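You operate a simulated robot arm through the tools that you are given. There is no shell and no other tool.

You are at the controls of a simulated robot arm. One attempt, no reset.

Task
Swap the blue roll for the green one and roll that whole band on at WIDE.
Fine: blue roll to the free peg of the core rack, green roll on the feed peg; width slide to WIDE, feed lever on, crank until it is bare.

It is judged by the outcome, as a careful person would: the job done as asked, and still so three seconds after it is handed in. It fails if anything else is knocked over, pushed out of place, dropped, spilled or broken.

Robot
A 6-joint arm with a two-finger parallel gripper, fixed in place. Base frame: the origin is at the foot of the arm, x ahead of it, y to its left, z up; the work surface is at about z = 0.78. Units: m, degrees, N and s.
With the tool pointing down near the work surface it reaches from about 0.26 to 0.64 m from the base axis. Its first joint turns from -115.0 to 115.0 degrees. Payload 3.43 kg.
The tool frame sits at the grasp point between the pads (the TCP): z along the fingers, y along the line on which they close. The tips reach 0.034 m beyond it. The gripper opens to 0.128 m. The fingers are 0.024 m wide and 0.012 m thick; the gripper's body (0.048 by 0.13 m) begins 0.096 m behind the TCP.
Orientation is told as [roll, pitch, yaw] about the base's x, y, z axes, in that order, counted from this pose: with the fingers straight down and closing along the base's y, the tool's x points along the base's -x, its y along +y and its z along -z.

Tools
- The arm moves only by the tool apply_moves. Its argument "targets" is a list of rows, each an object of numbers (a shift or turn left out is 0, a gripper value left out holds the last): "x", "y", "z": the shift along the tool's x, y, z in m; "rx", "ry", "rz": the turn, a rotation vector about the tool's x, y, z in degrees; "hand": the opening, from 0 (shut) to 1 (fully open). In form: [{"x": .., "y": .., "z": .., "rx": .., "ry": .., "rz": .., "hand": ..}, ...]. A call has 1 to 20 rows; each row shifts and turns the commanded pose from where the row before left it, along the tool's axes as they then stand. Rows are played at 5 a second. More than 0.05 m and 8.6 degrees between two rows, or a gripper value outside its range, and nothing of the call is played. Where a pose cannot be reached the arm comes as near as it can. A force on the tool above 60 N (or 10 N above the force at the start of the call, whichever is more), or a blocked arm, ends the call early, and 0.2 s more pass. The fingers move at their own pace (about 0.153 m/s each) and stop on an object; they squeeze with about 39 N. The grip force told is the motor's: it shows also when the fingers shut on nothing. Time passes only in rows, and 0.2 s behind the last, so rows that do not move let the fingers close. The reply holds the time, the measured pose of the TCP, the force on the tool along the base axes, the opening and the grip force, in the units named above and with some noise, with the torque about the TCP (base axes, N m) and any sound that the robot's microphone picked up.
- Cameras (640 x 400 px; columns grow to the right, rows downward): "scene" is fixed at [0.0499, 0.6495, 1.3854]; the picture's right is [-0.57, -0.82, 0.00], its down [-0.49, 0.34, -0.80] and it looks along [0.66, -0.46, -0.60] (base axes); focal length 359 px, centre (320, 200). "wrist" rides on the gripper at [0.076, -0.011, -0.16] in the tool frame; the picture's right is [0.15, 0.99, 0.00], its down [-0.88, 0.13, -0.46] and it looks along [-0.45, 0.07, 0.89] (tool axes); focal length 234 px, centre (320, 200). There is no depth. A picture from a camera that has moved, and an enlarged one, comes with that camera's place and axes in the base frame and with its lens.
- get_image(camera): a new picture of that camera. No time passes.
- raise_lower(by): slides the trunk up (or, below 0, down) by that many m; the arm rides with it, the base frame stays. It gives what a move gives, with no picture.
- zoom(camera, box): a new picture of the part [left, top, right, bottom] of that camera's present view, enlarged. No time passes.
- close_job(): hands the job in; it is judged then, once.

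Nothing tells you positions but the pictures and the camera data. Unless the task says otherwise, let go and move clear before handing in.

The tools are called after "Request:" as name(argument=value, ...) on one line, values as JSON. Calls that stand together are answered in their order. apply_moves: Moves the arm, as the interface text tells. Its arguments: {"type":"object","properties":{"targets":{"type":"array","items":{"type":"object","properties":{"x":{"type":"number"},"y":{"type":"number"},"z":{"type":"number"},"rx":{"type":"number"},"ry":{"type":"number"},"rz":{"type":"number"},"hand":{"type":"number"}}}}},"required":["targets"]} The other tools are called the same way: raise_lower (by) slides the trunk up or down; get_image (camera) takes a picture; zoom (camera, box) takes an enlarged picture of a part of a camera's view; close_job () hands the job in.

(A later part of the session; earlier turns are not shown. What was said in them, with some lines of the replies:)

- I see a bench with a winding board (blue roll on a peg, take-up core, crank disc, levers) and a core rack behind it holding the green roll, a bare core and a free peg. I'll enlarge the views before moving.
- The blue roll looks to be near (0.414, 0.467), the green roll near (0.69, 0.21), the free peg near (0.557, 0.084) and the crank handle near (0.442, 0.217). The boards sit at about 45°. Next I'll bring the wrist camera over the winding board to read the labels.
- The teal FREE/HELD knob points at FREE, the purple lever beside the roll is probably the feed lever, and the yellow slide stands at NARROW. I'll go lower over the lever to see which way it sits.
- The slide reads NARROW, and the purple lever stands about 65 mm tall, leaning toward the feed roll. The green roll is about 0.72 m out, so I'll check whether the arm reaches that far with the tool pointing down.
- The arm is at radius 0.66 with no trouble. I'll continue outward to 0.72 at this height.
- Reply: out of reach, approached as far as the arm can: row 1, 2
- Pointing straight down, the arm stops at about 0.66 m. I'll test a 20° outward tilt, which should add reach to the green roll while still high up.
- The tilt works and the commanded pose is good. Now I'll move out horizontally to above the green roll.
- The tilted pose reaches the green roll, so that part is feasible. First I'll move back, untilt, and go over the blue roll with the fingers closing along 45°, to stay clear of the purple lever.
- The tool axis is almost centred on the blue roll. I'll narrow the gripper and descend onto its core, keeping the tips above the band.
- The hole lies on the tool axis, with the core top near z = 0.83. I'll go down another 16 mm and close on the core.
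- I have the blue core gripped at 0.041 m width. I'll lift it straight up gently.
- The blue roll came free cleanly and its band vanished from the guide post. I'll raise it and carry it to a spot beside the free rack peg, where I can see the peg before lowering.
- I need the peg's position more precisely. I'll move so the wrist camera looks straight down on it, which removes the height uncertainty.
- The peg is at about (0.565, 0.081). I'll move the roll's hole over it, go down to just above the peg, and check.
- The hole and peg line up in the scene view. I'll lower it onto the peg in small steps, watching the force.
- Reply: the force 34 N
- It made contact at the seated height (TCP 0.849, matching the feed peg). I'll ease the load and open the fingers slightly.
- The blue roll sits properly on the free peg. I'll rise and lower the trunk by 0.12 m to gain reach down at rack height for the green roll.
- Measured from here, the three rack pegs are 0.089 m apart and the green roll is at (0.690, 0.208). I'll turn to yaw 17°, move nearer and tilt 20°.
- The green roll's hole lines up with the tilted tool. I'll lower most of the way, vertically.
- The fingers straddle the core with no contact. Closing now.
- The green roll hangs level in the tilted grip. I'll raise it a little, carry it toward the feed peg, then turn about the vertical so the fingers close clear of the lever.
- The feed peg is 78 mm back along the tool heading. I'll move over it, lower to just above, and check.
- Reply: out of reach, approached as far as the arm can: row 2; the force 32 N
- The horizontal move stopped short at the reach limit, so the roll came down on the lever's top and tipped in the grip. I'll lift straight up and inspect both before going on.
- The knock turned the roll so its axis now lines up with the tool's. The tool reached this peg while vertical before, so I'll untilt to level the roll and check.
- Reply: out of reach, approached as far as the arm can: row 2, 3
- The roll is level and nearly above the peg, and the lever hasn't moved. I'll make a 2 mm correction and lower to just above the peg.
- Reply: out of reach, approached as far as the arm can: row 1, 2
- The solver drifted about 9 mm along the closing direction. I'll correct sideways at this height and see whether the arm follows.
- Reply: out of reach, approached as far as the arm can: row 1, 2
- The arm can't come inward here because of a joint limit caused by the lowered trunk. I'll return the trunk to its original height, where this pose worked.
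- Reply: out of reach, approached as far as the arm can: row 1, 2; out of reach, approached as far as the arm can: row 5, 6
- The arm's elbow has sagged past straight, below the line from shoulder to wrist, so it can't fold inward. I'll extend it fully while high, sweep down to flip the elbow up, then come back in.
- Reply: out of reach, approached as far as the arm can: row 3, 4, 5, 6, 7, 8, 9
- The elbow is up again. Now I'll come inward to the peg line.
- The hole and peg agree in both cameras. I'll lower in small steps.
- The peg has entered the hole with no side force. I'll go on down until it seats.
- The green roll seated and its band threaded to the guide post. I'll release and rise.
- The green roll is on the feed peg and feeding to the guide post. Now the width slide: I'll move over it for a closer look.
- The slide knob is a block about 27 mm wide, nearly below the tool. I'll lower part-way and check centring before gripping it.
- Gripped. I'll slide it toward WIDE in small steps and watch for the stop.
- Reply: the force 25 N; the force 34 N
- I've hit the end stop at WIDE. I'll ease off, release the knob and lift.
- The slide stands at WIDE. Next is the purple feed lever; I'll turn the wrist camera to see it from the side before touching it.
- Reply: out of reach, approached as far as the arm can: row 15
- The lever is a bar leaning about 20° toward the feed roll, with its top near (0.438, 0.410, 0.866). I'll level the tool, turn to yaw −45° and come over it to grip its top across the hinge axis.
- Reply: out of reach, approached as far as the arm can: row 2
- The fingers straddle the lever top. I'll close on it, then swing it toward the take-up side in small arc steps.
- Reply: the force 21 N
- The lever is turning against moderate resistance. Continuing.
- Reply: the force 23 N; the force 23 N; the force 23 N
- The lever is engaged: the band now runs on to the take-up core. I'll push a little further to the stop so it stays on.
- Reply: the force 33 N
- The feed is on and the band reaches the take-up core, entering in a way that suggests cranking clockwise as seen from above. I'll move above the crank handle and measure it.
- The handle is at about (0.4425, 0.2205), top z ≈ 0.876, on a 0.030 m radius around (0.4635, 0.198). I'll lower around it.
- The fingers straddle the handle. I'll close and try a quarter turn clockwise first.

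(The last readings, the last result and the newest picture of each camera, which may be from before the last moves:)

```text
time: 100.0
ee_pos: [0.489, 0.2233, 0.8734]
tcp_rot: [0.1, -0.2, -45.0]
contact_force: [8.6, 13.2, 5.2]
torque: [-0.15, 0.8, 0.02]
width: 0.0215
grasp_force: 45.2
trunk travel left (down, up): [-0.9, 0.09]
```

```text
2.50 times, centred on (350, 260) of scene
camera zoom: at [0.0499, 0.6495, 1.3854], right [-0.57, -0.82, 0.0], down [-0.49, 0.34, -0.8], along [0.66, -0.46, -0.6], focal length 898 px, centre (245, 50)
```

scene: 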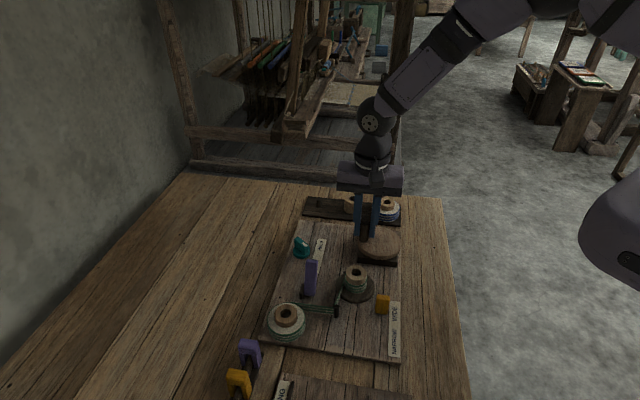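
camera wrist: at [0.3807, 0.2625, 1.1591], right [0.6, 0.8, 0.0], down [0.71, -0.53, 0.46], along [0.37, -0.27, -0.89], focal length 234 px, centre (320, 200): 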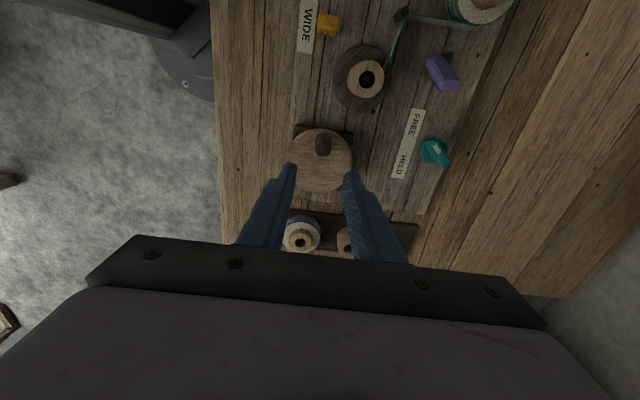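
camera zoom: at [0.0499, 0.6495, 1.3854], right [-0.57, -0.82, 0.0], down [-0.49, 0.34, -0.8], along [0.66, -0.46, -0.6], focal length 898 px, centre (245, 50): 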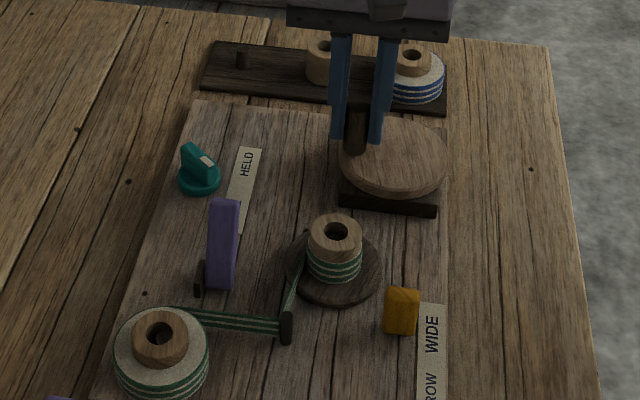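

It works: green band is winding onto the take-up core. The true crank circle is slightly larger than my estimate, so I'll adjust and do the next quarter to calibrate.

Request:
apply_moves(targets=[{"x": -0.0165, "y": -0.001}, {"x": -0.01208, "y": -0.01208}, {"x": -0.00442, "y": -0.0165}, {}])

Request:
apply_moves(targets=[{"x": 0.00442, "y": -0.0165}, {"x": 0.01208, "y": -0.01208}, {"x": 0.0165, "y": -0.00442}, {}])

Request:
apply_moves(targets=[{"x": 0.0165, "y": 0.00442}, {"x": 0.01208, "y": 0.01208}, {"x": 0.00442, "y": 0.0165}, {}])

Request:
zoom(camera="scene", box=[260, 180, 440, 340])

```text
time: 101.0
ee_pos: [0.4962, 0.1744, 0.874]
tcp_rot: [0.5, -0.4, -44.9]
contact_force: [36.5, -24.7, 13.6]
torque: [-1.16, 0.68, -0.01]
width: 0.0216
grasp_force: 44.9
trunk travel left (down, up): [-0.9, 0.09]
```

```text
time: 102.0
ee_pos: [0.4368, 0.174, 0.873]
tcp_rot: [-0.2, 0.1, -45.1]
contact_force: [-13.9, -9.8, 11.3]
torque: [1.23, 0.41, -0.07]
width: 0.0208
grasp_force: 44.5
trunk travel left (down, up): [-0.9, 0.09]
```

```text
time: 103.0
ee_pos: [0.4417, 0.2255, 0.8734]
tcp_rot: [0.3, -0.2, -45.0]
contact_force: [-3.3, 3.9, 7.1]
torque: [-0.42, 0.01, 0.01]
width: 0.021
grasp_force: 45.0
trunk travel left (down, up): [-0.9, 0.09]
```

```text
2.50 times, centred on (350, 260) of scene
camera zoom: at [0.0499, 0.6495, 1.3854], right [-0.57, -0.82, 0.0], down [-0.49, 0.34, -0.8], along [0.66, -0.46, -0.6], focal length 898 px, centre (245, 50)
```

zoom: 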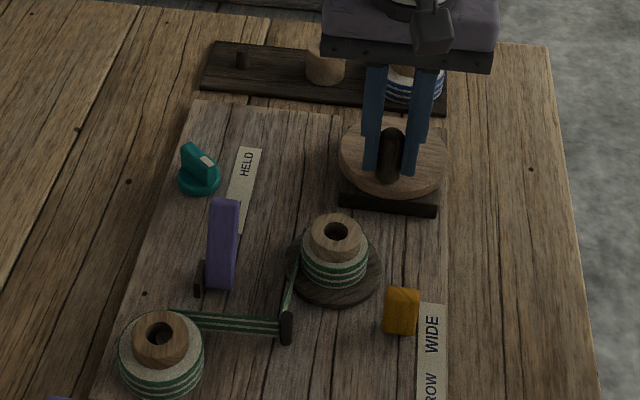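

One full turn shrank the feed roll visibly. The crank radius is about 0.036 m, so I'll continue with full turns at that radius.

Request:
apply_moves(targets=[{"x": -0.00482, "y": 0.018}, {"x": -0.01318, "y": 0.01318}, {"x": -0.018, "y": 0.00482}, {"x": -0.018, "y": -0.00482}, {"x": -0.01318, "y": -0.01318}, {"x": -0.00482, "y": -0.018}, {"x": 0.00482, "y": -0.018}, {"x": 0.01318, "y": -0.01318}, {"x": 0.018, "y": -0.00482}, {"x": 0.018, "y": 0.00482}, {"x": 0.01318, "y": 0.01318}, {"x": 0.00482, "y": 0.018}])

Request:
zoom(camera="scene", box=[260, 180, 440, 340])

```text
time: 105.6
ee_pos: [0.4444, 0.2265, 0.8731]
tcp_rot: [0.2, -0.1, -44.9]
contact_force: [-5.2, 9.3, 13.4]
torque: [-0.49, 1.18, 0.02]
width: 0.0212
grasp_force: 44.8
trunk travel left (down, up): [-0.9, 0.09]
```

```text
2.50 times, centred on (350, 260) of scene
camera zoom: at [0.0499, 0.6495, 1.3854], right [-0.57, -0.82, 0.0], down [-0.49, 0.34, -0.8], along [0.66, -0.46, -0.6], focal length 898 px, centre (245, 50)
```

zoom: 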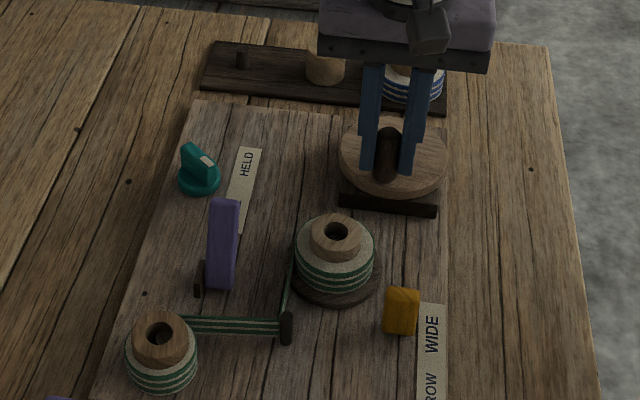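

Two turns done and the feed roll is well down. Another turn.

Request:
apply_moves(targets=[{"x": -0.00482, "y": 0.018}, {"x": -0.01318, "y": 0.01318}, {"x": -0.018, "y": 0.00482}, {"x": -0.018, "y": -0.00482}, {"x": -0.01318, "y": -0.01318}, {"x": -0.00482, "y": -0.018}, {"x": 0.00482, "y": -0.018}, {"x": 0.01318, "y": -0.01318}, {"x": 0.018, "y": -0.00482}, {"x": 0.018, "y": 0.00482}, {"x": 0.01318, "y": 0.01318}, {"x": 0.00482, "y": 0.018}])

Request:
zoom(camera="scene", box=[260, 180, 440, 340])

```text
time: 108.2
ee_pos: [0.4433, 0.2252, 0.8732]
tcp_rot: [0.0, -0.1, -45.0]
contact_force: [-3.7, 6.4, -8.2]
torque: [0.53, 0.88, -0.01]
width: 0.0206
grasp_force: 45.3
trunk travel left (down, up): [-0.9, 0.09]
```

```text
2.50 times, centred on (350, 260) of scene
camera zoom: at [0.0499, 0.6495, 1.3854], right [-0.57, -0.82, 0.0], down [-0.49, 0.34, -0.8], along [0.66, -0.46, -0.6], focal length 898 px, centre (245, 50)
```

zoom: 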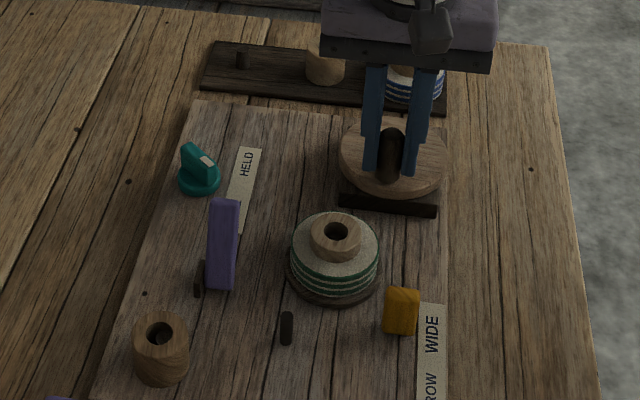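

The feed core is bare and the whole band is on the take-up core. I'll release the handle, rise straight up and inspect.

Request:
apply_moves(targets=[{"hand": 0.22}, {"hand": 0.32}, {}, {"z": -0.02}, {"z": -0.04}, {"z": -0.04}, {"z": -0.04}, {}])

Request:
get_image(camera="scene")

Request:
zoom(camera="scene", box=[250, 260, 410, 370])

Request:
get_image(camera="wrist")

```text
time: 110.0
ee_pos: [0.4436, 0.223, 1.0123]
tcp_rot: [-0.2, -0.1, -44.9]
contact_force: [1.6, 0.3, -0.5]
torque: [-0.01, 0.01, -0.04]
width: 0.041
grasp_force: 0.0
trunk travel left (down, up): [-0.9, 0.09]
```

```text
taken
```

scene: 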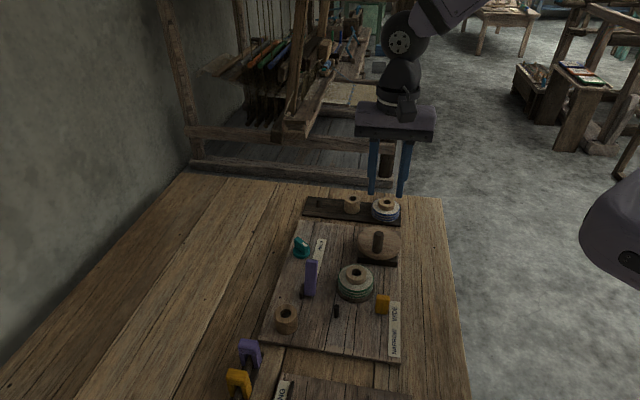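

```text
3.64 times, centred on (330, 315) of scene
camera zoom: at [0.0499, 0.6495, 1.3854], right [-0.57, -0.82, 0.0], down [-0.49, 0.34, -0.8], along [0.66, -0.46, -0.6], focal length 1306 px, centre (284, -218)
```

zoom: 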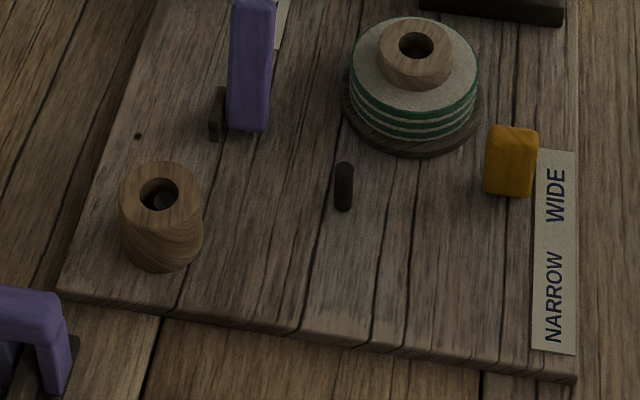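

```text
taken
camera wrist: at [0.3828, 0.271, 1.1721], right [0.6, 0.8, 0.0], down [0.72, -0.53, 0.46], along [0.37, -0.27, -0.89], focal length 234 px, centre (320, 200)
```

wrist: 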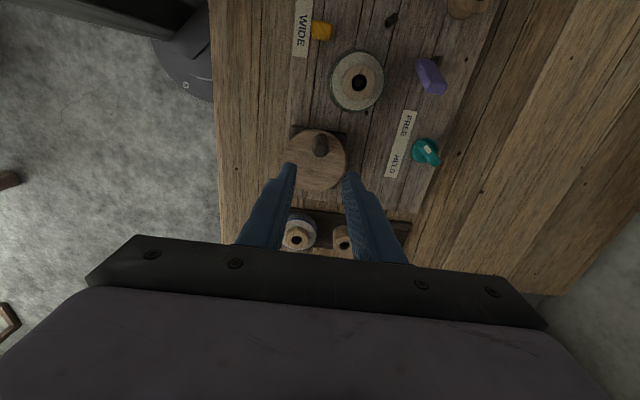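

Request:
zoom(camera="scene", box=[280, 185, 420, 285])

Request:
zoom(camera="wrist", box=[270, 0, 480, 200])

```text
4.00 times, centred on (350, 235) of scene
camera zoom: at [0.0499, 0.6495, 1.3854], right [-0.57, -0.82, 0.0], down [-0.49, 0.34, -0.8], along [0.66, -0.46, -0.6], focal length 1436 px, centre (200, 60)
```

zoom: 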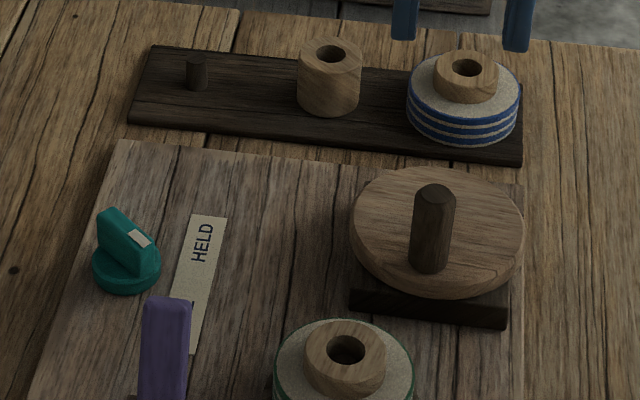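

```text
2.00 times, centred on (375, 100) of wrist
camera zoom: at [0.3828, 0.271, 1.1721], right [0.6, 0.8, 0.0], down [0.72, -0.53, 0.46], along [0.37, -0.27, -0.89], focal length 468 px, centre (210, 400)
```

zoom: 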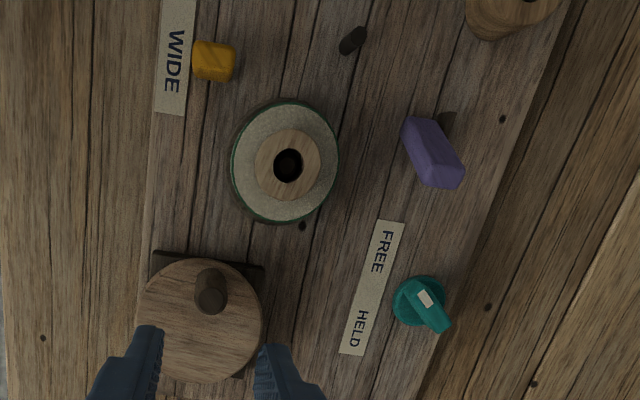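

The blue roll is on the rack's former free peg, the slide is at WIDE and the feed lever is on. The green core on the feed peg is bare, its band all on the take-up core, and the arm is clear. Handing in.

Request:
close_job()

```text
The job is handed in.
```

The job is done and handed in. The last pictures showed everything in place and nothing else disturbed:

- **Blue roll:** it is on the core rack's formerly free peg.
- **Green roll:** it went on the feed peg, and its core there is now bare.
- **Width slide:** it is against its stop at WIDE.
- **Feed lever:** I took the unlabelled purple lever to be the feed lever. When I pushed it over, the band ran on to the take-up core. It is still on.
- **Crank:** three clockwise turns wound the whole green band onto the take-up core.

While I was placing the green roll, the arm stopped short at its reach limit and the roll came down on the top of the purple lever. The lever did not move. The roll tipped in the grip, so I lifted it, levelled it and seated it without further trouble.

I left the teal FREE/HELD knob on FREE, as I found it.
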